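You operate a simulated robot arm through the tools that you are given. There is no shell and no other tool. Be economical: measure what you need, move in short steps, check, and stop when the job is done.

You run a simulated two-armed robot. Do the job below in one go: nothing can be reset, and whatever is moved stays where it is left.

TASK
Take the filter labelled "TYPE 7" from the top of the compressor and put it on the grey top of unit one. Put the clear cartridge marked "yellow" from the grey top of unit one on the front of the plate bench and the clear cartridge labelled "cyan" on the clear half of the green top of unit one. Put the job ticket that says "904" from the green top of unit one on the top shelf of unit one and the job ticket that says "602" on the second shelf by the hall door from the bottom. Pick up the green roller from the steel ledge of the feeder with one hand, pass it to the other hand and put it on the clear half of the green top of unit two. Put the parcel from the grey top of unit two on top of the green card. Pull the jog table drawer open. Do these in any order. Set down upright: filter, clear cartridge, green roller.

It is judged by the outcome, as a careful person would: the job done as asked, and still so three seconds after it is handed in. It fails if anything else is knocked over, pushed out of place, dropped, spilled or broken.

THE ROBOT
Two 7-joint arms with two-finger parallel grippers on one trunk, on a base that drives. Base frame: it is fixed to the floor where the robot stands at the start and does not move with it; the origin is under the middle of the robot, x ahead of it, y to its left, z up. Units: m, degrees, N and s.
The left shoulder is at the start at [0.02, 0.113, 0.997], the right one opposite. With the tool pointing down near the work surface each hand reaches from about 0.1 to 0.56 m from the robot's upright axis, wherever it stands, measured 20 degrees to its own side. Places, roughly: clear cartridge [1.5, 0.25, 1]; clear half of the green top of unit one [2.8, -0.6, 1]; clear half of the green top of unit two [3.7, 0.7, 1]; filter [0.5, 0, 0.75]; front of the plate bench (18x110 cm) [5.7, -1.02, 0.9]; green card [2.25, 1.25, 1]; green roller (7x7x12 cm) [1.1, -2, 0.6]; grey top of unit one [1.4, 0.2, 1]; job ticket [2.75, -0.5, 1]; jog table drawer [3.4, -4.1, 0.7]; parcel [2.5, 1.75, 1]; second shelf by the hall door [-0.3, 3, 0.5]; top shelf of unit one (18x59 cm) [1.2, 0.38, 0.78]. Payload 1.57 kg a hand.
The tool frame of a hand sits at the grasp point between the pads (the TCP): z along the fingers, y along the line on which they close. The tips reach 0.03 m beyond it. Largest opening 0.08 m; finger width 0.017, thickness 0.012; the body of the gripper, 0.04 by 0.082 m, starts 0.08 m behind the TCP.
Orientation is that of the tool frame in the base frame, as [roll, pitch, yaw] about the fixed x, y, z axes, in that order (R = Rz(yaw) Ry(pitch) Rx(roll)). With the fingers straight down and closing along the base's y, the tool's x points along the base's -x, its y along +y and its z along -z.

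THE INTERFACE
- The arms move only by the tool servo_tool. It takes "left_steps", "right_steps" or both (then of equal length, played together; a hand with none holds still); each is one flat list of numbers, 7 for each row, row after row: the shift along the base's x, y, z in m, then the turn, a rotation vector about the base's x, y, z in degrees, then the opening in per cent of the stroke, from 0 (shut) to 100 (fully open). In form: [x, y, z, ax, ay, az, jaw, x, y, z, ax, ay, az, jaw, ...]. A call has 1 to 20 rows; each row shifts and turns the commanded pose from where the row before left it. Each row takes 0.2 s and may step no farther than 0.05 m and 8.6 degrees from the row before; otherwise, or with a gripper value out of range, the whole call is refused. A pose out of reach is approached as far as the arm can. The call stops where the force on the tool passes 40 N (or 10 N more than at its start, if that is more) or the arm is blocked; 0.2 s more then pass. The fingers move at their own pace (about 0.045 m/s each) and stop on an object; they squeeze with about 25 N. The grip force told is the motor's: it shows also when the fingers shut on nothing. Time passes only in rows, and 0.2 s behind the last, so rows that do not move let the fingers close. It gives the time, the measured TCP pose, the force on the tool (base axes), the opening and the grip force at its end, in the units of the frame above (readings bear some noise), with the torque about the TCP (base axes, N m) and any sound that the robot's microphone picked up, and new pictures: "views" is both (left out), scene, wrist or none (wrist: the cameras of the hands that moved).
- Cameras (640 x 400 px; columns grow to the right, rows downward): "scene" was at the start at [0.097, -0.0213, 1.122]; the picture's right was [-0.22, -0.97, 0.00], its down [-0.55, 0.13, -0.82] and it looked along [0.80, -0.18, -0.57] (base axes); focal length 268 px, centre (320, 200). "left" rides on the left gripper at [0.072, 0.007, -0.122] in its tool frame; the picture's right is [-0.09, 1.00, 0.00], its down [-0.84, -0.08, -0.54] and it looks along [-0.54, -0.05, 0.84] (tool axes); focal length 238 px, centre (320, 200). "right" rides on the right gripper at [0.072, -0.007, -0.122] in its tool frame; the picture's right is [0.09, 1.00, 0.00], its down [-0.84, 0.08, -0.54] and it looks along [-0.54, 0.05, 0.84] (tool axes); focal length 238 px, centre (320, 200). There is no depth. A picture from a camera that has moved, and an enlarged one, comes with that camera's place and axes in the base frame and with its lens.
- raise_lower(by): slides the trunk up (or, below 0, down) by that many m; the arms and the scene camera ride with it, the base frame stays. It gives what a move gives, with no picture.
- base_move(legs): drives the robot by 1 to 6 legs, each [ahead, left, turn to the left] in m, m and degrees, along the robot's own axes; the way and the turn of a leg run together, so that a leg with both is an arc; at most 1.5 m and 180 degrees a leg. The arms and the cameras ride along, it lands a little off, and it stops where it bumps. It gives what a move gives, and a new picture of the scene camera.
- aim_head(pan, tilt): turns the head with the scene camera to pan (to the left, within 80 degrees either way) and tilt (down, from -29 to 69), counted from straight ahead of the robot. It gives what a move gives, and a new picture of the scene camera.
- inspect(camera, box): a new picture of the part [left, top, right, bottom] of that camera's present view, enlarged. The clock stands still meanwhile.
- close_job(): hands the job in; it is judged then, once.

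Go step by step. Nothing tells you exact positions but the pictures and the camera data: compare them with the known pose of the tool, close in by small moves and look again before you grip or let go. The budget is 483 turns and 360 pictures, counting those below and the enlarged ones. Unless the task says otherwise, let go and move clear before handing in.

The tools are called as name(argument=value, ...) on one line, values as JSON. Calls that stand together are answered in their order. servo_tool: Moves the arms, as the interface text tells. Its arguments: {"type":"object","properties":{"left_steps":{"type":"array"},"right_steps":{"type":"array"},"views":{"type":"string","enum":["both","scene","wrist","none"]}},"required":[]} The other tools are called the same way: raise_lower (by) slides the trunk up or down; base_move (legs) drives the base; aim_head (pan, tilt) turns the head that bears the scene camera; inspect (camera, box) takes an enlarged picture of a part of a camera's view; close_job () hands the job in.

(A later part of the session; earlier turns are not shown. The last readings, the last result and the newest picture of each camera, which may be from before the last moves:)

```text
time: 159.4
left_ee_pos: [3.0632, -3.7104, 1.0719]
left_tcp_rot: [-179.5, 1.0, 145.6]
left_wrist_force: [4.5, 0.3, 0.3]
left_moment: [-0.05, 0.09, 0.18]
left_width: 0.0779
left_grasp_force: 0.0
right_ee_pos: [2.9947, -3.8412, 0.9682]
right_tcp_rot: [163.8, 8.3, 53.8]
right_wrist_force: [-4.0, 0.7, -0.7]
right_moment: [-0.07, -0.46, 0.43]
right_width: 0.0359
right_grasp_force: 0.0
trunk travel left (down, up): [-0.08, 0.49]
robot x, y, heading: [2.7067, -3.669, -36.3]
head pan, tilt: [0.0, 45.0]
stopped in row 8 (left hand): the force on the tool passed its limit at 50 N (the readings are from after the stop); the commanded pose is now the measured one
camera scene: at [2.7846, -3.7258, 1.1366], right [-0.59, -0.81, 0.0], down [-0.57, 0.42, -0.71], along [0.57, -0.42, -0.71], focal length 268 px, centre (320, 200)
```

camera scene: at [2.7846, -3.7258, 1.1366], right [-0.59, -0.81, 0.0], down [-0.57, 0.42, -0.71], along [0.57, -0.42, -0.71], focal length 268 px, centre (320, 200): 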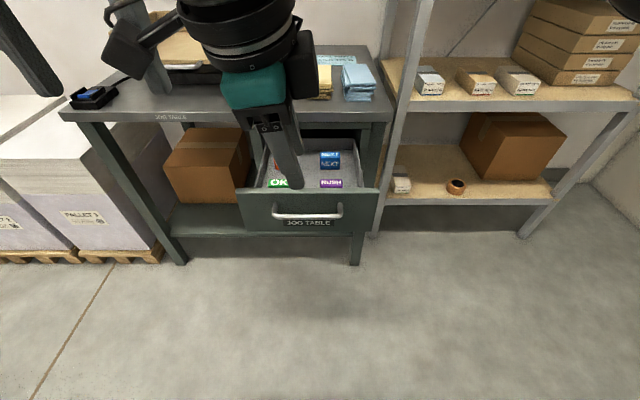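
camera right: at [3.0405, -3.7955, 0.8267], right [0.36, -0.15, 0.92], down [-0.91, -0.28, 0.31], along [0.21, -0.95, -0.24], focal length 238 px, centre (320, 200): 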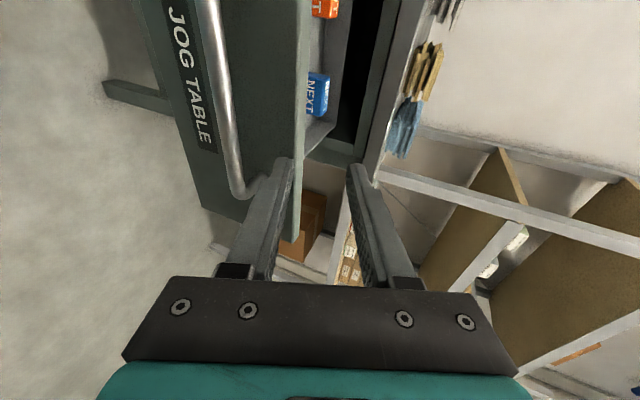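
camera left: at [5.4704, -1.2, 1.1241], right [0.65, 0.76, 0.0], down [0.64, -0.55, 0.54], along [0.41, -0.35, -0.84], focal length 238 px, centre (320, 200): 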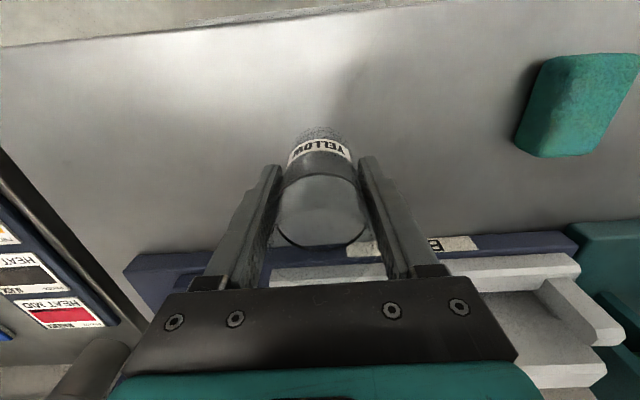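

The two hands brushed each other. Moving the right hand outward, then finishing its rotation.

servo_tool(right_steps=[-0.02, -0.03, 0, 0, 0, 0, 45, -0.02, -0.03, 0.02, 0, 0, 0, 45, -0.02, -0.03, 0.02, 0, 0, 0, 45, 0.02, -0.02, 0.02, 4.4, 6.07, 0, 45, 0.02, -0.02, 0.02, 4.4, 6.07, 0, 45, 0, 0, 0, 0, 0, 8.5, 45, 0, 0, 0, 0, 0, 8.5, 45, 0, 0, 0, 0, 0, 8.5, 45, 0, 0, 0, 0, 0, 8.5, 45, 0, 0, 0, 0, 0, 8.5, 45, 0, 0, 0, 0, 0, 8.5, 45, 0, 0, 0, 0, 0, 8.5, 45, 0, 0, 0, 0, 0, 8.5, 45, 0, 0, 0, 0, 0, 8.5, 45, 0, 0, 0, 0, 0, 8.5, 45, 0, 0, 0, 0, 0, 5, 45], views="none")

raise_lower(by=0.1)

aim_head(pan=0, tilt=45)

```text
time: 162.8
left_ee_pos: [3.0626, -3.7111, 1.0725]
left_tcp_rot: [-179.5, 1.1, 145.4]
left_wrist_force: [-0.2, 0.1, -0.1]
left_moment: [0.03, 0.02, -0.04]
left_width: 0.0798
left_grasp_force: 0.0
right_ee_pos: [2.9747, -3.9722, 1.0492]
right_tcp_rot: [178.9, 8.1, 145.8]
right_wrist_force: [-0.7, 0.1, -0.4]
right_moment: [-0.01, 0.02, -0.01]
right_width: 0.0359
right_grasp_force: 0.1
trunk travel left (down, up): [-0.08, 0.49]
robot x, y, heading: [2.709, -3.6702, -35.9]
head pan, tilt: [0.0, 45.0]
```

```text
time: 164.1
left_ee_pos: [3.0623, -3.7112, 1.1723]
left_tcp_rot: [-179.5, 1.0, 145.3]
left_wrist_force: [0.0, 1.2, 0.5]
left_moment: [0.02, -0.03, 0.0]
left_width: 0.0798
left_grasp_force: 0.1
right_ee_pos: [2.9762, -3.973, 1.148]
right_tcp_rot: [179.0, 7.9, 145.9]
right_wrist_force: [0.1, 0.6, 0.0]
right_moment: [-0.03, -0.03, 0.0]
right_width: 0.0359
right_grasp_force: 0.0
trunk travel left (down, up): [-0.18, 0.39]
robot x, y, heading: [2.7086, -3.67, -36.2]
head pan, tilt: [0.0, 45.0]
```

```text
time: 164.7
left_ee_pos: [3.0634, -3.7112, 1.1724]
left_tcp_rot: [-179.5, 1.0, 145.5]
left_wrist_force: [0.3, -0.1, 0.0]
left_moment: [0.02, 0.01, 0.0]
left_width: 0.0804
left_grasp_force: 0.0
right_ee_pos: [2.9765, -3.972, 1.1476]
right_tcp_rot: [179.0, 8.0, 145.9]
right_wrist_force: [0.1, 0.8, 0.0]
right_moment: [0.0, -0.02, 0.01]
right_width: 0.0362
right_grasp_force: 0.0
trunk travel left (down, up): [-0.18, 0.39]
robot x, y, heading: [2.7079, -3.6681, -36.3]
head pan, tilt: [0.0, 45.0]
camera scene: at [2.7848, -3.7259, 1.2366], right [-0.59, -0.81, 0.0], down [-0.57, 0.42, -0.71], along [0.57, -0.42, -0.71], focal length 268 px, centre (320, 200)
```

scene: 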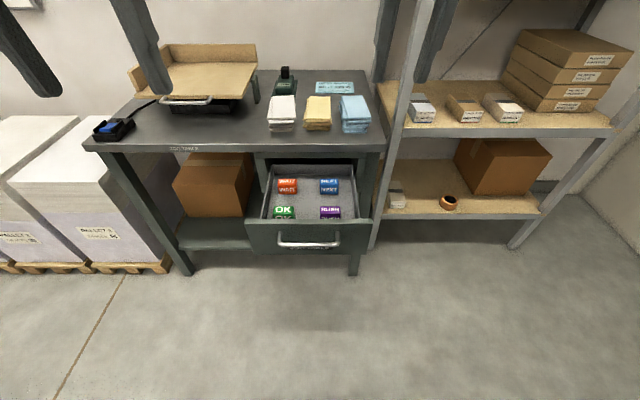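

The drawer is open. Next the roller on the feeder ledge. I'll turn around and look toward it.

base_move(legs=[[0, 0, 90], [0.7, 0, 0], [0, 0, 90]])

aim_head(pan=0, tilt=15)

```text
time: 176.2
left_ee_pos: [2.7646, -3.0625, 1.1714]
left_tcp_rot: [-179.5, 1.1, -34.8]
left_wrist_force: [0.4, 0.1, 0.7]
left_moment: [-0.02, 0.02, 0.0]
left_width: 0.08
left_grasp_force: 0.0
right_ee_pos: [2.8526, -2.8026, 1.1486]
right_tcp_rot: [179.0, 8.0, -34.5]
right_wrist_force: [-0.4, 0.0, -0.6]
right_moment: [0.01, -0.01, -0.03]
right_width: 0.036
right_grasp_force: 0.0
trunk travel left (down, up): [-0.18, 0.39]
robot x, y, heading: [3.1136, -3.1086, 143.9]
head pan, tilt: [0.0, 45.0]
camera scene: at [3.0438, -3.0532, 1.2366], right [0.59, 0.81, 0.0], down [0.57, -0.42, -0.71], along [-0.57, 0.42, -0.71], focal length 268 px, centre (320, 200)
```

scene: 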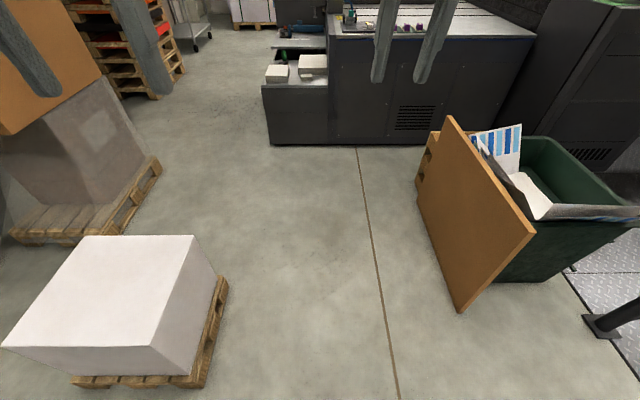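

```text
time: 177.1
left_ee_pos: [2.7636, -3.063, 1.1719]
left_tcp_rot: [-179.6, 1.1, -34.8]
left_wrist_force: [0.4, 0.5, 0.6]
left_moment: [-0.01, 0.04, -0.03]
left_width: 0.0801
left_grasp_force: 0.1
right_ee_pos: [2.851, -2.8028, 1.149]
right_tcp_rot: [178.9, 8.0, -34.5]
right_wrist_force: [0.0, -0.7, -0.3]
right_moment: [-0.02, 0.0, 0.03]
right_width: 0.0361
right_grasp_force: 0.1
trunk travel left (down, up): [-0.18, 0.39]
robot x, y, heading: [3.1158, -3.1058, 143.7]
head pan, tilt: [0.0, 15.0]
camera scene: at [3.0341, -3.0459, 1.2833], right [0.59, 0.81, 0.0], down [0.21, -0.15, -0.97], along [-0.78, 0.57, -0.26], focal length 268 px, centre (320, 200)
```

scene: 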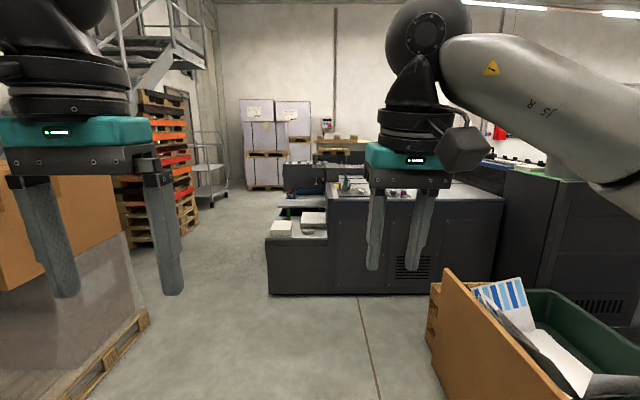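

The feeder is ahead with its ledge on the left side. I'll drive up, turn to face along +e2, and back into the corridor beside the ledge.

base_move(legs=[[1.4, 0.1, 0], [0, 0, -90], [-0.6, 0, 0]])

aim_head(pan=50, tilt=35)

```text
time: 190.9
left_ee_pos: [1.6117, -2.4736, 1.1714]
left_tcp_rot: [-179.5, 1.0, -124.4]
left_wrist_force: [-0.1, -0.6, -0.2]
left_moment: [-0.02, -0.02, 0.02]
left_width: 0.08
left_grasp_force: 0.1
right_ee_pos: [1.8711, -2.5603, 1.1488]
right_tcp_rot: [178.9, 8.0, -124.1]
right_wrist_force: [-0.2, 0.4, 0.1]
right_moment: [0.01, -0.03, 0.01]
right_width: 0.036
right_grasp_force: 0.1
trunk travel left (down, up): [-0.18, 0.39]
robot x, y, heading: [1.5695, -2.8278, 54.4]
head pan, tilt: [0.0, 15.0]
camera scene: at [1.633, -2.7445, 1.2834], right [0.81, -0.59, 0.0], down [-0.15, -0.21, -0.97], along [0.57, 0.78, -0.26], focal length 268 px, centre (320, 200)
```

scene: 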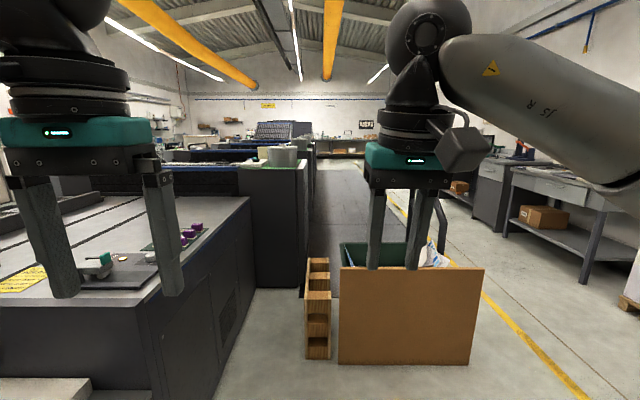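

```text
time: 192.1
left_ee_pos: [1.6117, -2.4744, 1.1712]
left_tcp_rot: [-179.6, 1.0, -124.5]
left_wrist_force: [-0.5, 0.1, -0.5]
left_moment: [0.04, 0.04, -0.01]
left_width: 0.0797
left_grasp_force: 0.0
right_ee_pos: [1.8711, -2.5589, 1.1484]
right_tcp_rot: [178.8, 8.1, -124.0]
right_wrist_force: [-0.2, 0.1, 0.1]
right_moment: [0.01, 0.02, -0.01]
right_width: 0.0362
right_grasp_force: 0.2
trunk travel left (down, up): [-0.18, 0.39]
robot x, y, heading: [1.5747, -2.8234, 54.2]
head pan, tilt: [50.0, 35.0]
camera scene: at [1.557, -2.7345, 1.2514], right [0.97, 0.24, 0.0], down [0.14, -0.56, -0.82], along [-0.2, 0.79, -0.57], focal length 268 px, centre (320, 200)
```

scene: 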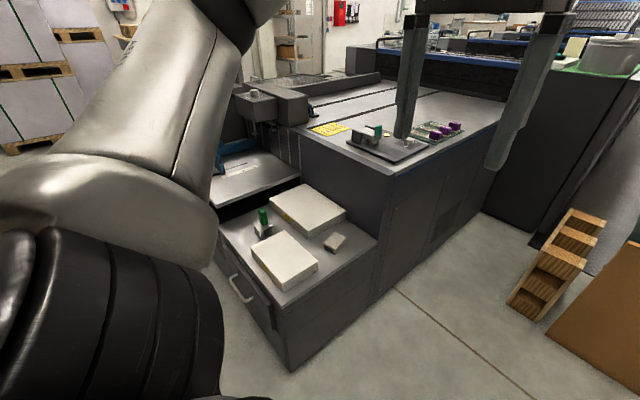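

I see the lower steel ledge with white cartons, a small box and the green roller near (1.18, -2.09). Sliding left alongside it and looking straight down at it.

base_move(legs=[[0, 0.65, 1]])

aim_head(pan=10, tilt=50)

```text
time: 195.8
left_ee_pos: [1.0702, -2.0945, 1.1707]
left_tcp_rot: [-179.4, 0.9, -123.2]
left_wrist_force: [-0.8, -0.4, 0.0]
left_moment: [0.03, -0.02, -0.04]
left_width: 0.08
left_grasp_force: 0.0
right_ee_pos: [1.3331, -2.1756, 1.1478]
right_tcp_rot: [178.9, 7.9, -122.9]
right_wrist_force: [-0.5, 1.0, -0.4]
right_moment: [0.01, -0.01, -0.04]
right_width: 0.0358
right_grasp_force: 0.1
trunk travel left (down, up): [-0.18, 0.39]
robot x, y, heading: [1.0367, -2.4518, 55.3]
head pan, tilt: [50.0, 35.0]
camera scene: at [1.021, -2.357, 1.2514], right [0.96, 0.26, 0.0], down [0.15, -0.55, -0.82], along [-0.22, 0.79, -0.57], focal length 268 px, centre (320, 200)
```

scene: 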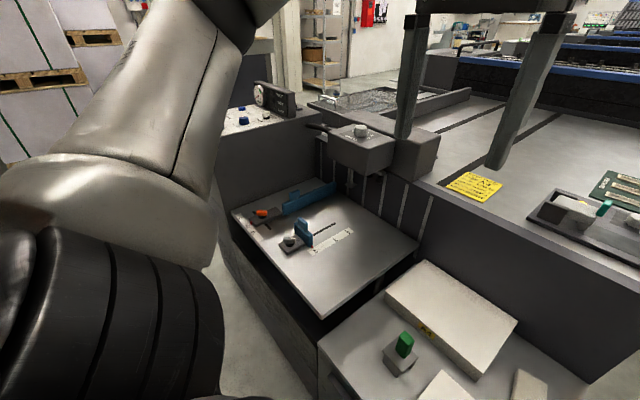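

```text
time: 196.8
left_ee_pos: [1.0704, -2.0947, 1.1729]
left_tcp_rot: [-179.5, 1.1, -123.4]
left_wrist_force: [-0.9, -0.1, 0.5]
left_moment: [0.05, 0.0, 0.0]
left_width: 0.08
left_grasp_force: 0.1
right_ee_pos: [1.3325, -2.176, 1.1479]
right_tcp_rot: [178.8, 8.1, -122.8]
right_wrist_force: [-0.3, 0.7, -0.1]
right_moment: [0.02, 0.01, 0.01]
right_width: 0.0361
right_grasp_force: 0.1
trunk travel left (down, up): [-0.18, 0.39]
robot x, y, heading: [1.0367, -2.4506, 55.2]
head pan, tilt: [10.0, 50.0]
camera scene: at [1.0766, -2.3722, 1.2297], right [0.91, -0.42, 0.0], down [-0.32, -0.7, -0.64], along [0.27, 0.58, -0.77], focal length 268 px, centre (320, 200)
```

scene: 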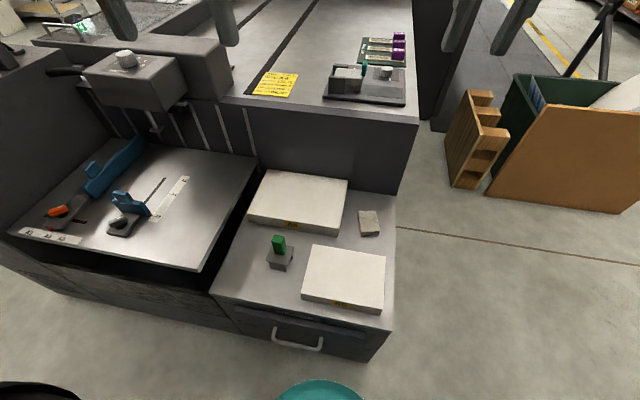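

inspect(camera="scene", box=[220, 160, 400, 340])

inspect(camera="left", box=[0, 0, 640, 400])

```text
2.22 times, centred on (310, 250) of scene
camera zoom: at [1.0766, -2.3722, 1.2297], right [0.91, -0.42, 0.0], down [-0.32, -0.7, -0.64], along [0.27, 0.58, -0.77], focal length 595 px, centre (342, 89)
```

zoom: 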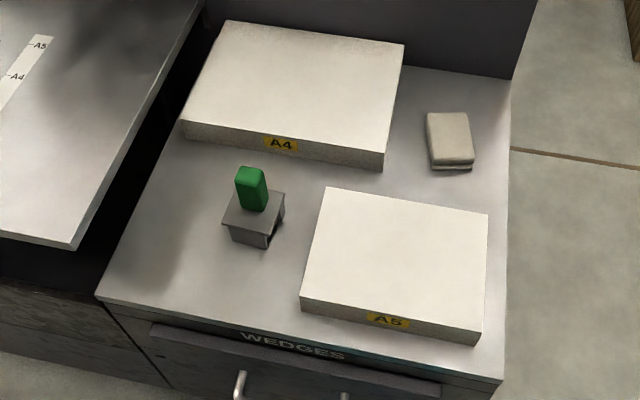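

```text
1.00 times, centred on (320, 200) of left (not enlarged: the box is as wide or as high as the picture)
camera zoom: at [1.0224, -2.1517, 1.2924], right [-0.78, 0.62, -0.01], down [0.52, 0.65, 0.56], along [0.35, 0.43, -0.83], focal length 238 px, centre (320, 200)
```

zoom: 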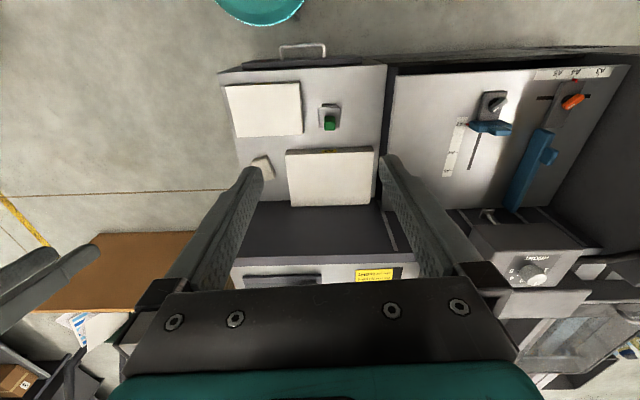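

The roller is a small grey block with a green grip, around (1.142, -1.94), top near z≈0.53. Lowering the trunk and bringing the left hand above it.

raise_lower(by=-0.16)

servo_tool(left_steps=[0.018, 0.039, -0.04, 0, 0, 0, 100, 0.018, 0.039, -0.05, 0, 0, 0, 100, 0.018, 0.039, -0.05, 0, 0, 0, 100, 0.018, 0.038, -0.05, 0, 0, 0, 100, 0, 0, -0.05, 0, 0, 0, 100], views="both")

```text
time: 198.7
left_ee_pos: [1.0712, -2.0948, 1.0115]
left_tcp_rot: [-179.5, 0.9, -123.2]
left_wrist_force: [-1.0, -0.3, 0.5]
left_moment: [0.02, -0.02, 0.02]
left_width: 0.0801
left_grasp_force: 0.0
right_ee_pos: [1.332, -2.1753, 0.9894]
right_tcp_rot: [178.9, 8.0, -122.9]
right_wrist_force: [0.7, -0.4, 0.2]
right_moment: [-0.01, 0.03, 0.02]
right_width: 0.0362
right_grasp_force: 0.0
trunk travel left (down, up): [-0.02, 0.55]
robot x, y, heading: [1.0371, -2.4477, 55.5]
head pan, tilt: [10.0, 50.0]
```

```text
refused: row 1 steps farther than a row can; nothing moved
```

servo_tool(left_steps=[0.018, 0.039, -0.02, 0, 0, 0, 100, 0.018, 0.039, -0.02, 0, 0, 0, 100, 0.018, 0.039, -0.02, 0, 0, 0, 100, 0.018, 0.038, -0.02, 0, 0, 0, 100, 0, 0, -0.05, 0, 0, 0, 100, 0, 0, -0.05, 0, 0, 0, 100], views="both")

```text
time: 200.1
left_ee_pos: [1.1428, -1.9398, 0.8318]
left_tcp_rot: [-179.3, 1.2, -123.3]
left_wrist_force: [-0.2, 1.4, -0.3]
left_moment: [0.01, 0.01, 0.0]
left_width: 0.0801
left_grasp_force: 0.0
right_ee_pos: [1.3316, -2.1771, 0.9886]
right_tcp_rot: [178.9, 8.1, -122.9]
right_wrist_force: [0.0, -0.9, 0.7]
right_moment: [0.01, 0.0, 0.0]
right_width: 0.0364
right_grasp_force: 0.1
trunk travel left (down, up): [-0.02, 0.55]
robot x, y, heading: [1.0387, -2.4495, 55.3]
head pan, tilt: [10.0, 50.0]
camera scene: at [1.0766, -2.3721, 1.0696], right [0.91, -0.42, 0.0], down [-0.32, -0.7, -0.64], along [0.27, 0.58, -0.77], focal length 268 px, centre (320, 200)
camera left: at [1.0944, -1.9971, 0.952], right [-0.78, 0.62, -0.01], down [0.51, 0.65, 0.56], along [0.35, 0.43, -0.83], focal length 238 px, centre (320, 200)
```

scene: 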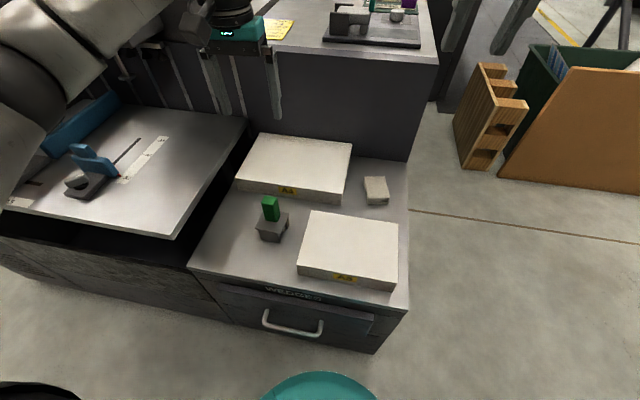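
left: 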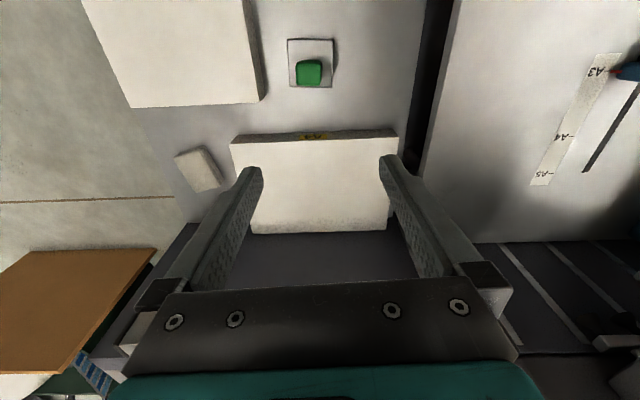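

Cross-checking all views gives the grip top at z≈0.614, xy ≈ (1.133, -1.980). Correcting and descending partway.

servo_tool(left_steps=[-0.01, -0.04, 0, 0, 0, 0, 100, 0, 0, -0.05, 0, 0, 0, 100, 0, 0, -0.05, 0, 0, 0, 100, 0, 0, -0.03, 0, 0, 0, 100], views="both")

```text
time: 201.1
left_ee_pos: [1.1321, -1.982, 0.701]
left_tcp_rot: [-179.4, 1.0, -123.4]
left_wrist_force: [0.7, -0.6, 0.3]
left_moment: [0.01, 0.02, 0.0]
left_width: 0.08
left_grasp_force: 0.0
right_ee_pos: [1.3331, -2.1748, 0.9885]
right_tcp_rot: [178.9, 8.0, -122.9]
right_wrist_force: [-0.6, 0.0, -0.4]
right_moment: [0.03, 0.02, -0.01]
right_width: 0.0359
right_grasp_force: 0.0
trunk travel left (down, up): [-0.02, 0.55]
robot x, y, heading: [1.0396, -2.4484, 55.1]
head pan, tilt: [10.0, 50.0]
camera scene: at [1.0767, -2.3722, 1.0697], right [0.91, -0.42, 0.0], down [-0.32, -0.7, -0.64], along [0.27, 0.58, -0.77], focal length 268 px, centre (320, 200)
camera left: at [1.0844, -2.0375, 0.8221], right [-0.78, 0.62, -0.01], down [0.51, 0.65, 0.56], along [0.35, 0.43, -0.83], focal length 238 px, centre (320, 200)
```

scene: 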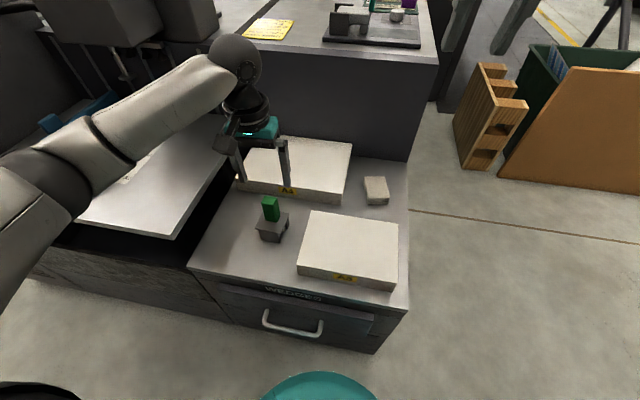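
left: 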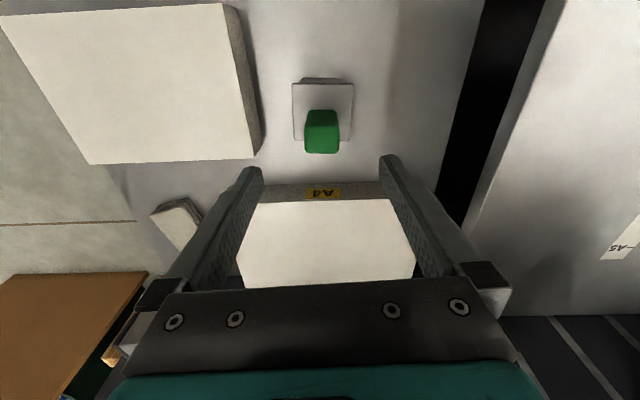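

Well lined up. Descending to z≈0.60 to take only the upper part of the grip.

servo_tool(left_steps=[0, 0.001, -0.04, 0, 0, 0, 100, 0, 0.001, -0.03, 0, 0, 0, 100, 0, 0, -0.025, 0, 0, 0, 100], views="both")

inspect(camera="scene", box=[210, 140, 330, 260])

```text
time: 201.9
left_ee_pos: [1.1319, -1.9781, 0.6069]
left_tcp_rot: [-179.5, 1.1, -123.2]
left_wrist_force: [-0.6, 0.6, 1.1]
left_moment: [-0.02, 0.04, -0.02]
left_width: 0.08
left_grasp_force: 0.1
right_ee_pos: [1.3327, -2.1767, 0.988]
right_tcp_rot: [178.9, 8.0, -122.9]
right_wrist_force: [0.1, -0.4, 0.0]
right_moment: [-0.01, -0.01, -0.04]
right_width: 0.0361
right_grasp_force: 0.0
trunk travel left (down, up): [-0.02, 0.55]
robot x, y, heading: [1.0388, -2.4478, 55.1]
head pan, tilt: [10.0, 50.0]
camera scene: at [1.0766, -2.3722, 1.0697], right [0.91, -0.42, 0.0], down [-0.32, -0.7, -0.64], along [0.27, 0.58, -0.77], focal length 268 px, centre (320, 200)
camera left: at [1.084, -2.0352, 0.7269], right [-0.78, 0.62, -0.01], down [0.52, 0.65, 0.56], along [0.35, 0.43, -0.83], focal length 238 px, centre (320, 200)
```

scene: 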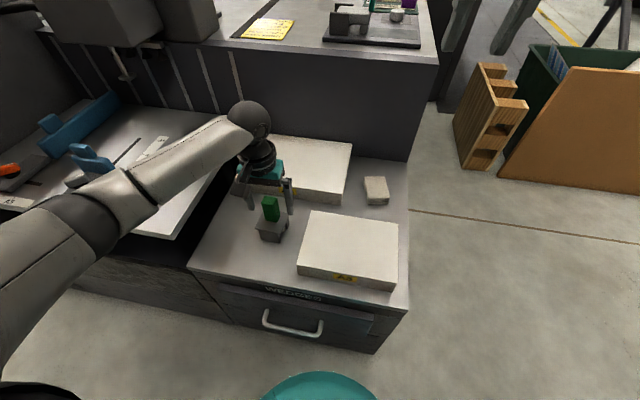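
left: 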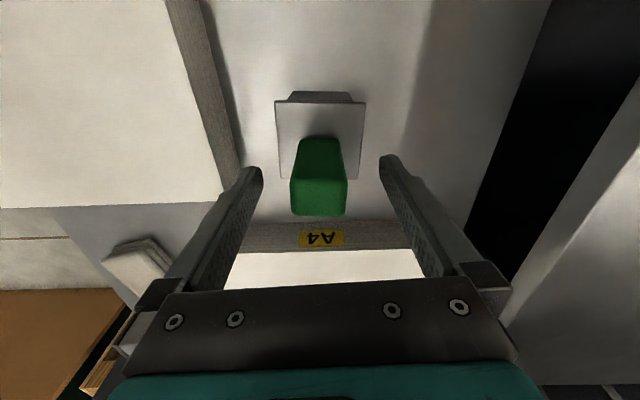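

```text
3.33 times, centred on (270, 200) of scene
camera zoom: at [1.0766, -2.3722, 1.0697], right [0.91, -0.42, 0.0], down [-0.32, -0.7, -0.64], along [0.27, 0.58, -0.77], focal length 892 px, centre (487, 200)
```

zoom: 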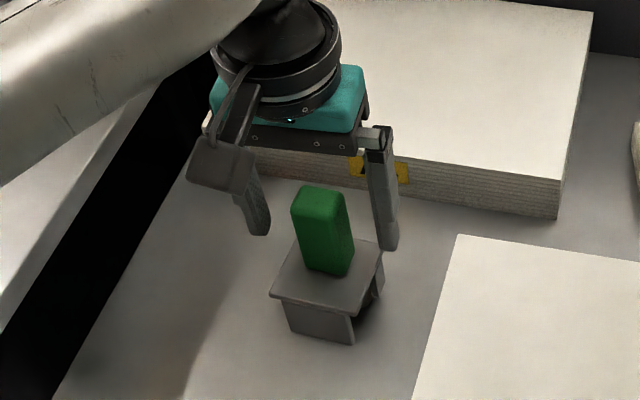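

The grip is centred between the fingers (grip ~6 cm tall on a plate). Closing and lifting.

servo_tool(left_steps=[0, 0, 0.004, 0, 0, 0, 0, 0, 0, 0, 0, 0, 0, 0, 0, 0, 0, 0, 0, 0, 0, 0, 0, 0, 0, 0, 0, 0, 0, 0, 0, 0, 0, 0, 0, 0, 0, 0.02, 0, 0, 0, 0, 0, 0, 0.04, 0, 0, 0, 0, 0, 0, 0.05, 0, 0, 0, 0, 0, 0, 0.05, 0, 0, 0, 0, 0, 0, 0.05, 0, 0, 0, 0], views="both")

```text
time: 204.1
left_ee_pos: [1.1327, -1.9792, 0.822]
left_tcp_rot: [-179.5, 0.7, -123.4]
left_wrist_force: [0.3, 0.2, -2.7]
left_moment: [-0.02, -0.03, -0.01]
left_width: 0.0334
left_grasp_force: 25.5
right_ee_pos: [1.3338, -2.1759, 0.9882]
right_tcp_rot: [178.8, 8.0, -122.9]
right_wrist_force: [-0.5, 0.1, 0.5]
right_moment: [0.0, -0.01, -0.03]
right_width: 0.0359
right_grasp_force: 0.0
trunk travel left (down, up): [-0.02, 0.55]
robot x, y, heading: [1.0387, -2.4488, 55.4]
head pan, tilt: [10.0, 50.0]
camera scene: at [1.0767, -2.3722, 1.0697], right [0.91, -0.42, 0.0], down [-0.32, -0.7, -0.64], along [0.27, 0.58, -0.77], focal length 268 px, centre (320, 200)
camera left: at [1.0852, -2.0354, 0.9422], right [-0.78, 0.62, -0.01], down [0.52, 0.65, 0.55], along [0.35, 0.43, -0.83], focal length 238 px, centre (320, 200)
```

scene: 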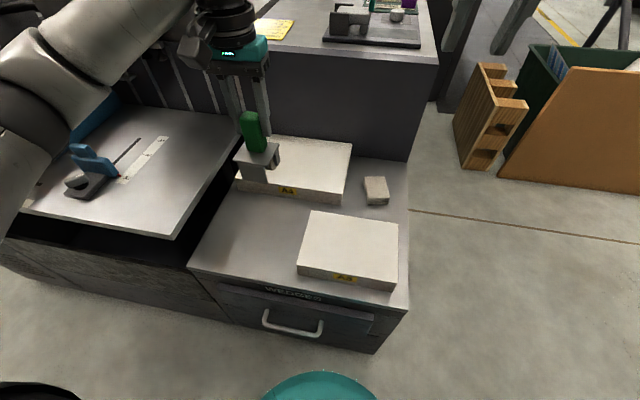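
left: 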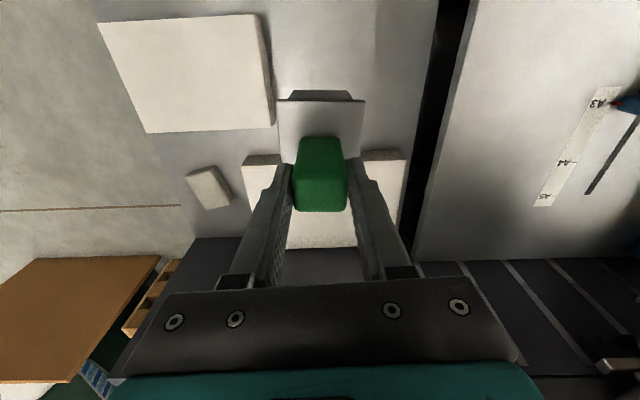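

Roller held. Raising the trunk, then preparing the hand-over: the right hand is turned so it can come in from the right, 35° below horizontal, closing fore-and-aft.

raise_lower(by=0.35)

servo_tool(right_steps=[0.02, -0.014, 0, 0, 0, 8.2, 100, 0.02, -0.014, 0, 0, 0, 8.2, 100, 0.02, -0.014, 0, 0, 0, 8.2, 100, 0.02, -0.014, 0, 0, 0, 8.2, 100, 0, 0, 0, 0, 0, 8.2, 100, 0, 0, 0, 0, 0, 8.2, 100, 0, 0, 0, 0, 0, 8.2, 100, 0, 0, 0, 0, 0, 8.2, 100, 0, 0, 0, 0, 0, 8.2, 100, 0, 0, 0, 0, 0, 8.2, 100, 0, 0, 0, 0, 0, 6, 100], views="scene")

```text
time: 207.5
left_ee_pos: [1.1336, -1.9784, 1.1711]
left_tcp_rot: [-179.5, 1.0, -123.3]
left_wrist_force: [0.2, 0.3, -2.2]
left_moment: [0.03, -0.01, 0.0]
left_width: 0.0331
left_grasp_force: 24.9
right_ee_pos: [1.3323, -2.1759, 1.3382]
right_tcp_rot: [178.9, 8.0, -122.9]
right_wrist_force: [0.4, 0.5, 0.2]
right_moment: [-0.02, -0.01, 0.0]
right_width: 0.0362
right_grasp_force: 0.1
trunk travel left (down, up): [-0.37, 0.2]
robot x, y, heading: [1.0389, -2.4503, 55.3]
head pan, tilt: [10.0, 50.0]
```

```text
time: 209.9
left_ee_pos: [1.1325, -1.9784, 1.1714]
left_tcp_rot: [-179.6, 1.0, -123.3]
left_wrist_force: [0.6, 0.3, -2.0]
left_moment: [0.0, 0.01, 0.02]
left_width: 0.0329
left_grasp_force: 25.0
right_ee_pos: [1.2521, -2.2805, 1.3081]
right_tcp_rot: [178.8, 8.1, -34.9]
right_wrist_force: [0.4, -0.3, -1.1]
right_moment: [-0.02, -0.01, 0.02]
right_width: 0.08
right_grasp_force: 0.0
right hand out of reach, approached as far as the arm can: row 6, 7, 8, 9, 10, 11
trunk travel left (down, up): [-0.37, 0.2]
robot x, y, heading: [1.0408, -2.4473, 55.1]
head pan, tilt: [10.0, 50.0]
camera scene: at [1.0764, -2.3719, 1.4196], right [0.91, -0.42, 0.0], down [-0.32, -0.7, -0.64], along [0.27, 0.58, -0.77], focal length 268 px, centre (320, 200)
```

scene: 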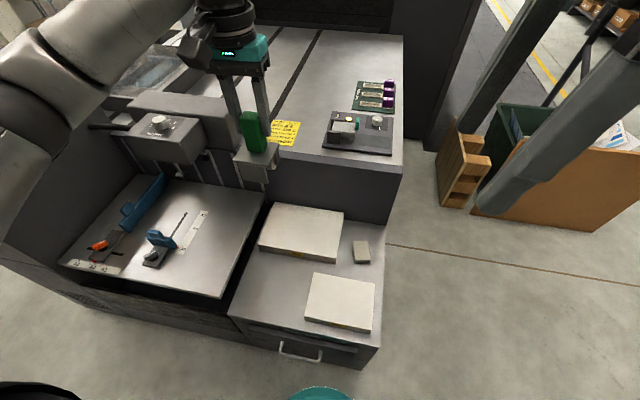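

servo_tool(right_steps=[0.01, 0.01, 0, 4.47, 6.46, 0, 100, 0.01, 0.01, 0, 4.47, 6.46, 0, 100, 0.01, 0.01, -0.01, 4.47, 6.46, 0, 100, 0.01, 0.01, -0.01, 4.47, 6.46, 0, 100, 0.01, 0.01, -0.01, 4.47, 6.46, 0, 100, 0.01, 0.01, -0.01, 4.47, 6.46, 0, 100, 0.01, 0.01, -0.01, 4.47, 6.46, 0, 100], views="both")

```text
time: 211.5
left_ee_pos: [1.1329, -1.9796, 1.1718]
left_tcp_rot: [-179.5, 1.1, -123.3]
left_wrist_force: [1.0, 0.7, -1.8]
left_moment: [-0.02, -0.04, -0.01]
left_width: 0.0328
left_grasp_force: 25.2
right_ee_pos: [1.2119, -2.2766, 1.3121]
right_tcp_rot: [178.2, 63.2, -35.3]
right_wrist_force: [0.5, -0.1, 0.2]
right_moment: [-0.03, 0.06, 0.01]
right_width: 0.0798
right_grasp_force: 0.0
right hand out of reach, approached as far as the arm can: row 1, 2, 3, 4, 5, 6, 7
trunk travel left (down, up): [-0.37, 0.2]
robot x, y, heading: [1.0377, -2.4485, 55.2]
head pan, tilt: [10.0, 50.0]
camera scene: at [1.0765, -2.372, 1.4196], right [0.91, -0.42, 0.0], down [-0.32, -0.7, -0.64], along [0.27, 0.58, -0.77], focal length 268 px, centre (320, 200)
camera right: at [1.3329, -2.3503, 1.3025], right [-0.52, -0.85, -0.07], down [0.05, -0.11, 0.99], along [-0.85, 0.51, 0.1], focal length 238 px, centre (320, 200)
```

scene: 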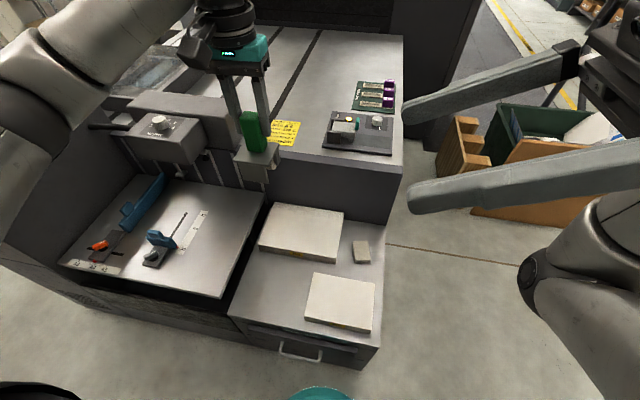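
right: 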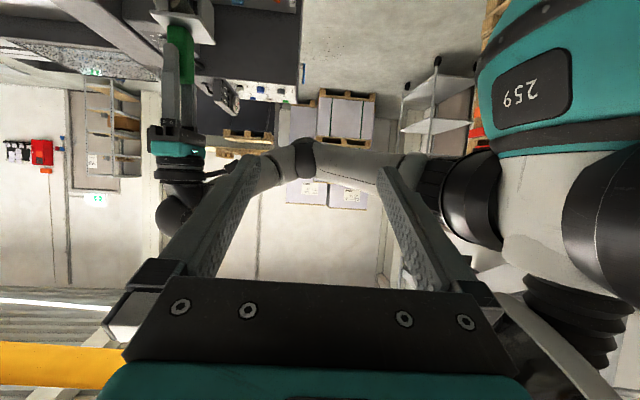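

The orientation works; now checking whether the right hand can move forward and out in that orientation.

servo_tool(right_steps=[0.03, 0.01, -0.03, 0, 0, 0, 100, 0.03, 0.01, -0.03, 0, 0, 0, 100, 0.03, 0.02, -0.03, 0, 0, 0, 100, 0.02, 0.03, -0.03, 0, 0, 0, 100, 0.02, 0.03, -0.03, 0, 0, 0, 100], views="scene")

```text
time: 212.7
left_ee_pos: [1.1332, -1.9786, 1.1709]
left_tcp_rot: [-179.5, 1.0, -123.3]
left_wrist_force: [0.4, -0.1, -2.9]
left_moment: [0.01, 0.01, 0.02]
left_width: 0.0329
left_grasp_force: 25.0
right_ee_pos: [1.2102, -2.2821, 1.3079]
right_tcp_rot: [178.4, 63.0, -35.4]
right_wrist_force: [0.1, 0.3, 0.0]
right_moment: [-0.03, 0.01, -0.02]
right_width: 0.0799
right_grasp_force: 0.0
right hand out of reach, approached as far as the arm can: row 1, 2, 3, 4, 5
trunk travel left (down, up): [-0.37, 0.2]
robot x, y, heading: [1.0379, -2.4477, 55.2]
head pan, tilt: [10.0, 50.0]
camera scene: at [1.0766, -2.3719, 1.4196], right [0.91, -0.42, 0.0], down [-0.32, -0.7, -0.64], along [0.27, 0.58, -0.77], focal length 268 px, centre (320, 200)
```

scene: 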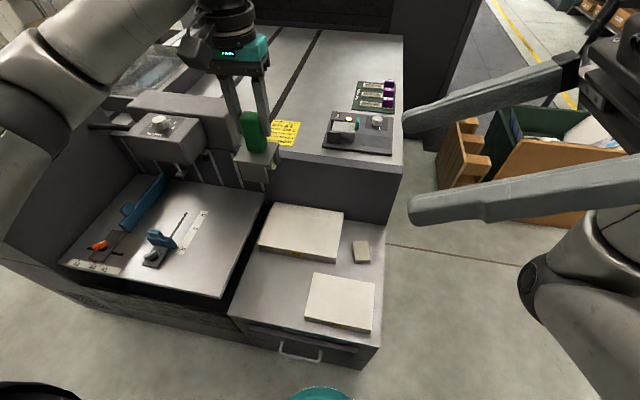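

That branch is at a joint limit. I'll undo it and use the other turn (camera on top) with a flatter approach instead.

servo_tool(right_steps=[0.005, 0.005, 0, -4.47, -6.46, 0, 100, 0.005, 0.005, 0, -4.47, -6.46, 0, 100, 0.005, 0.005, 0, -4.47, -6.46, 0, 100, 0.005, 0.005, 0, -4.47, -6.46, 0, 100, 0.005, 0.005, 0, -4.47, -6.46, 0, 100, 0.005, 0.005, 0, -4.47, -6.46, 0, 100, 0.005, 0.005, 0, -4.47, -6.46, 0, 100, 0, 0, 0, 0, 0, -8.5, 100, 0, 0, 0, 0, 0, -8.5, 100, 0.005, 0.005, 0, 0, 0, -8.5, 100, 0.005, 0.005, 0, 0, 0, -8.5, 100, 0.01, 0.005, 0, 0, 0, -8.5, 100, 0.01, 0.005, 0, 0, 0, -8.5, 100, 0.01, 0.005, 0, 0, 0, -8.5, 100, 0.01, 0.005, 0, 0, 0, -8.5, 100, 0.01, 0.01, 0, 0, 0, -8.5, 100, 0, 0.01, 0, 0, 0, -8.5, 100, 0, 0.01, 0, -6.6, 4.55, 0, 100], views="none")

servo_tool(right_steps=[0.01, 0.0, 0, 0, 0, -8.5, 100, 0.01, 0.0, 0, 0, 0, -8.5, 100, 0.01, 0.0, 0, 0, 0, -8.5, 100, 0.01, 0, 0, 0, 0, -8.5, 100, 0, 0, 0, 0, 0, -8.5, 100, 0, 0, 0, 0, 0, -8.5, 100, 0, 0, 0, 0, 0, -8.5, 100, 0, 0, 0, 0, 0, -8.5, 100, 0, 0, 0, 0, 0, -8.5, 100, 0, 0, 0, 0, 0, -8.5, 100, 0, 0, 0, 0, 0, -8.5, 100], views="none")

```text
time: 216.5
left_ee_pos: [1.1343, -1.9769, 1.1713]
left_tcp_rot: [-179.5, 0.9, -123.3]
left_wrist_force: [0.0, 0.5, -2.4]
left_moment: [0.03, 0.0, 0.03]
left_width: 0.0323
left_grasp_force: 24.9
right_ee_pos: [1.2989, -2.191, 1.3063]
right_tcp_rot: [178.4, 0.0, -120.1]
right_wrist_force: [-0.7, -0.7, 0.8]
right_moment: [-0.03, 0.02, -0.01]
right_width: 0.0799
right_grasp_force: 0.1
right hand out of reach, approached as far as the arm can: row 7
trunk travel left (down, up): [-0.37, 0.2]
robot x, y, heading: [1.0368, -2.4484, 55.3]
head pan, tilt: [10.0, 50.0]
```

```text
time: 218.9
left_ee_pos: [1.1337, -1.978, 1.1714]
left_tcp_rot: [-179.5, 0.9, -123.3]
left_wrist_force: [0.2, -0.4, -2.8]
left_moment: [0.06, 0.03, -0.02]
left_width: 0.0321
left_grasp_force: 24.6
right_ee_pos: [1.3389, -2.1904, 1.3071]
right_tcp_rot: [178.3, -0.1, 146.4]
right_wrist_force: [-0.8, 0.6, 0.1]
right_moment: [0.02, -0.03, -0.01]
right_width: 0.0801
right_grasp_force: 0.1
trunk travel left (down, up): [-0.37, 0.2]
robot x, y, heading: [1.0391, -2.4487, 55.0]
head pan, tilt: [10.0, 50.0]
```

servo_tool(right_steps=[0.008, -0.006, 0, 4.73, 6.82, 0, 100, 0.008, -0.006, 0, 4.73, 6.82, 0, 100, 0.008, -0.006, 0, 4.73, 6.82, 0, 100, 0.008, -0.006, 0, 4.73, 6.82, 0, 100, 0.008, -0.006, -0.01, 4.73, 6.82, 0, 100, 0.008, -0.006, -0.02, 4.73, 6.82, 0, 100, 0.008, -0.006, -0.02, 4.73, 6.82, 0, 100, 0.008, -0.006, -0.02, 4.73, 6.82, 0, 100, 0.008, -0.006, -0.02, 4.73, 6.82, 0, 100], views="both")

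```text
time: 220.9
left_ee_pos: [1.1329, -1.9777, 1.171]
left_tcp_rot: [-179.5, 1.1, -123.2]
left_wrist_force: [0.0, 0.0, -2.2]
left_moment: [0.03, 0.0, -0.03]
left_width: 0.0318
left_grasp_force: 25.2
right_ee_pos: [1.4109, -2.2472, 1.218]
right_tcp_rot: [173.1, -74.8, 150.6]
right_wrist_force: [0.4, 0.4, 0.4]
right_moment: [0.01, 0.03, 0.04]
right_width: 0.08
right_grasp_force: 0.1
trunk travel left (down, up): [-0.37, 0.2]
robot x, y, heading: [1.0343, -2.4486, 55.2]
head pan, tilt: [10.0, 50.0]
camera scene: at [1.077, -2.3722, 1.4196], right [0.91, -0.42, 0.0], down [-0.32, -0.7, -0.64], along [0.27, 0.58, -0.77], focal length 268 px, centre (320, 200)
camera right: at [1.4861, -2.3123, 1.3172], right [0.57, 0.82, 0.12], down [0.66, -0.36, -0.66], along [-0.5, 0.45, -0.74], focal length 238 px, centre (320, 200)
```

scene: 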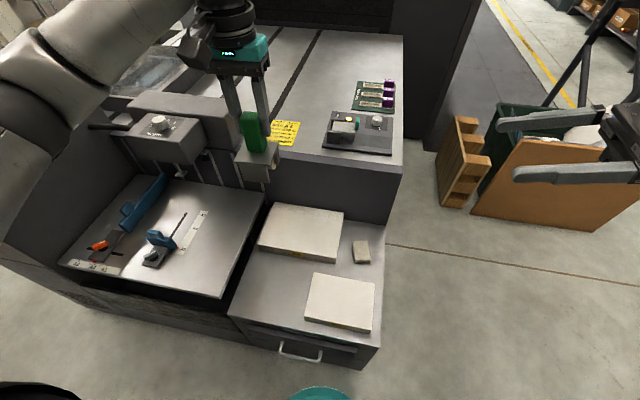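
right: 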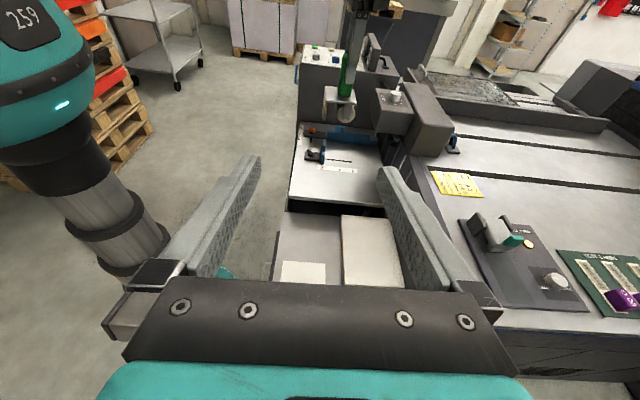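

This works: the right tool now points left, 15° down, closing fore-and-aft. Bringing the hands toward each other, right hand 12 cm short.

servo_tool(left_steps=[0.025, -0.017, 0, 0, 0, 0, 0, 0.025, -0.017, 0, 0, 0, 0, 0, 0.025, -0.017, 0, 0, 0, 0, 0, 0.024, -0.017, 0, 0, 0, 0, 0], right_steps=[-0.0193, 0.0312, -0.011, 0, 0, 0, 100, -0.0193, 0.0312, -0.011, 0, 0, 0, 100, -0.0193, 0.0312, -0.011, 0, 0, 0, 100, -0.0193, 0.0312, -0.011, 0, 0, 0, 100], views="both")

```text
time: 221.9
left_ee_pos: [1.2322, -2.0459, 1.1709]
left_tcp_rot: [-179.4, 1.1, -123.3]
left_wrist_force: [0.2, 0.1, -2.2]
left_moment: [-0.01, 0.02, -0.02]
left_width: 0.0317
left_grasp_force: 24.7
right_ee_pos: [1.3349, -2.1223, 1.1729]
right_tcp_rot: [173.7, -74.6, 150.0]
right_wrist_force: [-0.5, 0.2, -0.3]
right_moment: [0.0, 0.02, 0.02]
right_width: 0.0799
right_grasp_force: 0.0
trunk travel left (down, up): [-0.37, 0.2]
robot x, y, heading: [1.0352, -2.4482, 55.4]
head pan, tilt: [10.0, 50.0]
camera scene: at [1.077, -2.3718, 1.4196], right [0.91, -0.42, 0.0], down [-0.32, -0.7, -0.64], along [0.27, 0.58, -0.77], focal length 268 px, centre (320, 200)
camera right: at [1.4086, -2.1863, 1.273], right [0.57, 0.82, 0.12], down [0.66, -0.36, -0.66], along [-0.5, 0.45, -0.74], focal length 238 px, centre (320, 200)
camera left: at [1.1849, -2.1029, 1.2915], right [-0.78, 0.62, -0.01], down [0.51, 0.65, 0.56], along [0.35, 0.43, -0.83], focal length 238 px, centre (320, 200)
```

scene: 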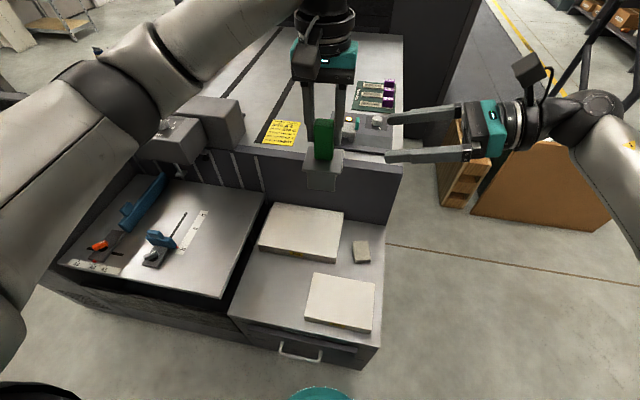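
right: 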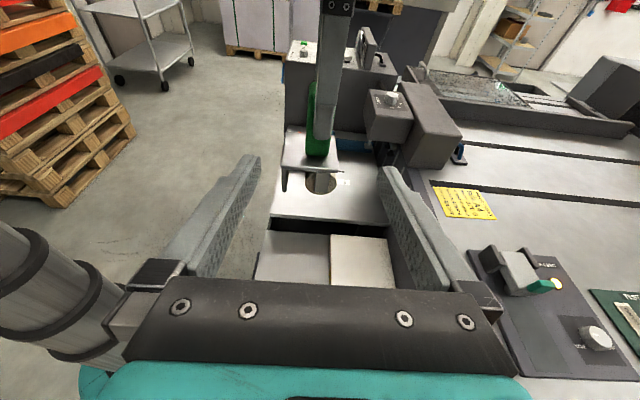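
left: 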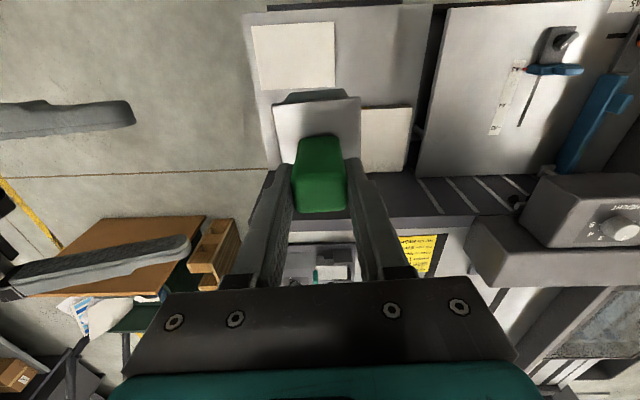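

Aligned. Advancing the right hand along its axis.

servo_tool(right_steps=[-0.0233, 0.0173, -0.0078, 0, 0, 0, 100, -0.0233, 0.0173, -0.0078, 0, 0, 0, 100, -0.0233, 0.0173, -0.0078, 0, 0, 0, 100, -0.0233, 0.0173, -0.0078, 0, 0, 0, 100], views="both")

inspect(camera="scene", box=[260, 60, 420, 200])

```text
time: 222.9
left_ee_pos: [1.2326, -2.0448, 1.1718]
left_tcp_rot: [-179.5, 1.0, -123.3]
left_wrist_force: [0.3, 0.4, -1.9]
left_moment: [0.0, -0.03, -0.01]
left_width: 0.0318
left_grasp_force: 24.9
right_ee_pos: [1.2415, -2.0511, 1.1409]
right_tcp_rot: [173.5, -74.5, 150.2]
right_wrist_force: [0.0, 0.4, 0.1]
right_moment: [0.0, -0.02, -0.02]
right_width: 0.0803
right_grasp_force: 0.1
trunk travel left (down, up): [-0.37, 0.2]
robot x, y, heading: [1.0398, -2.4477, 55.2]
head pan, tilt: [10.0, 50.0]
camera scene: at [1.0764, -2.3717, 1.4196], right [0.91, -0.42, 0.0], down [-0.32, -0.7, -0.64], along [0.27, 0.58, -0.77], focal length 268 px, centre (320, 200)
camera right: at [1.3148, -2.1169, 1.241], right [0.57, 0.82, 0.12], down [0.66, -0.36, -0.66], along [-0.5, 0.45, -0.74], focal length 238 px, centre (320, 200)
```

scene: 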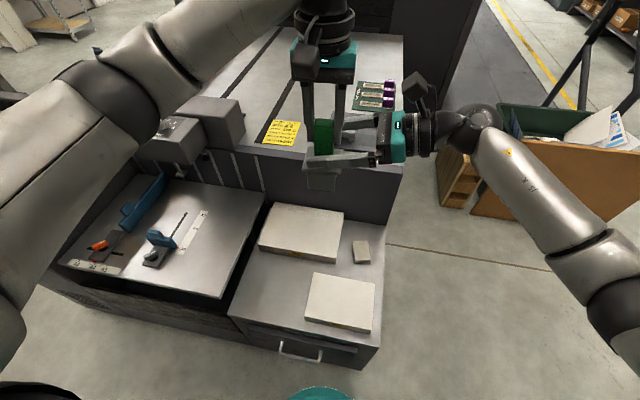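
right: 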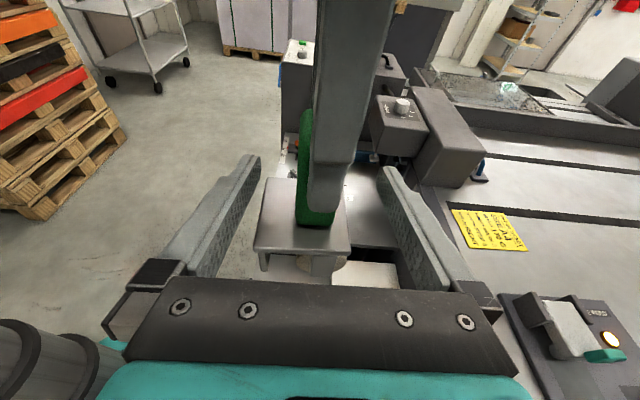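

```text
2.86 times, centred on (340, 130) of scene
camera zoom: at [1.0764, -2.3717, 1.4196], right [0.91, -0.42, 0.0], down [-0.32, -0.7, -0.64], along [0.27, 0.58, -0.77], focal length 764 px, centre (263, 400)
```

zoom: 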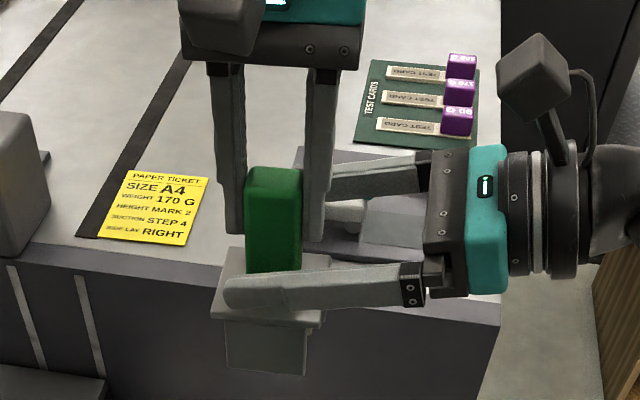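

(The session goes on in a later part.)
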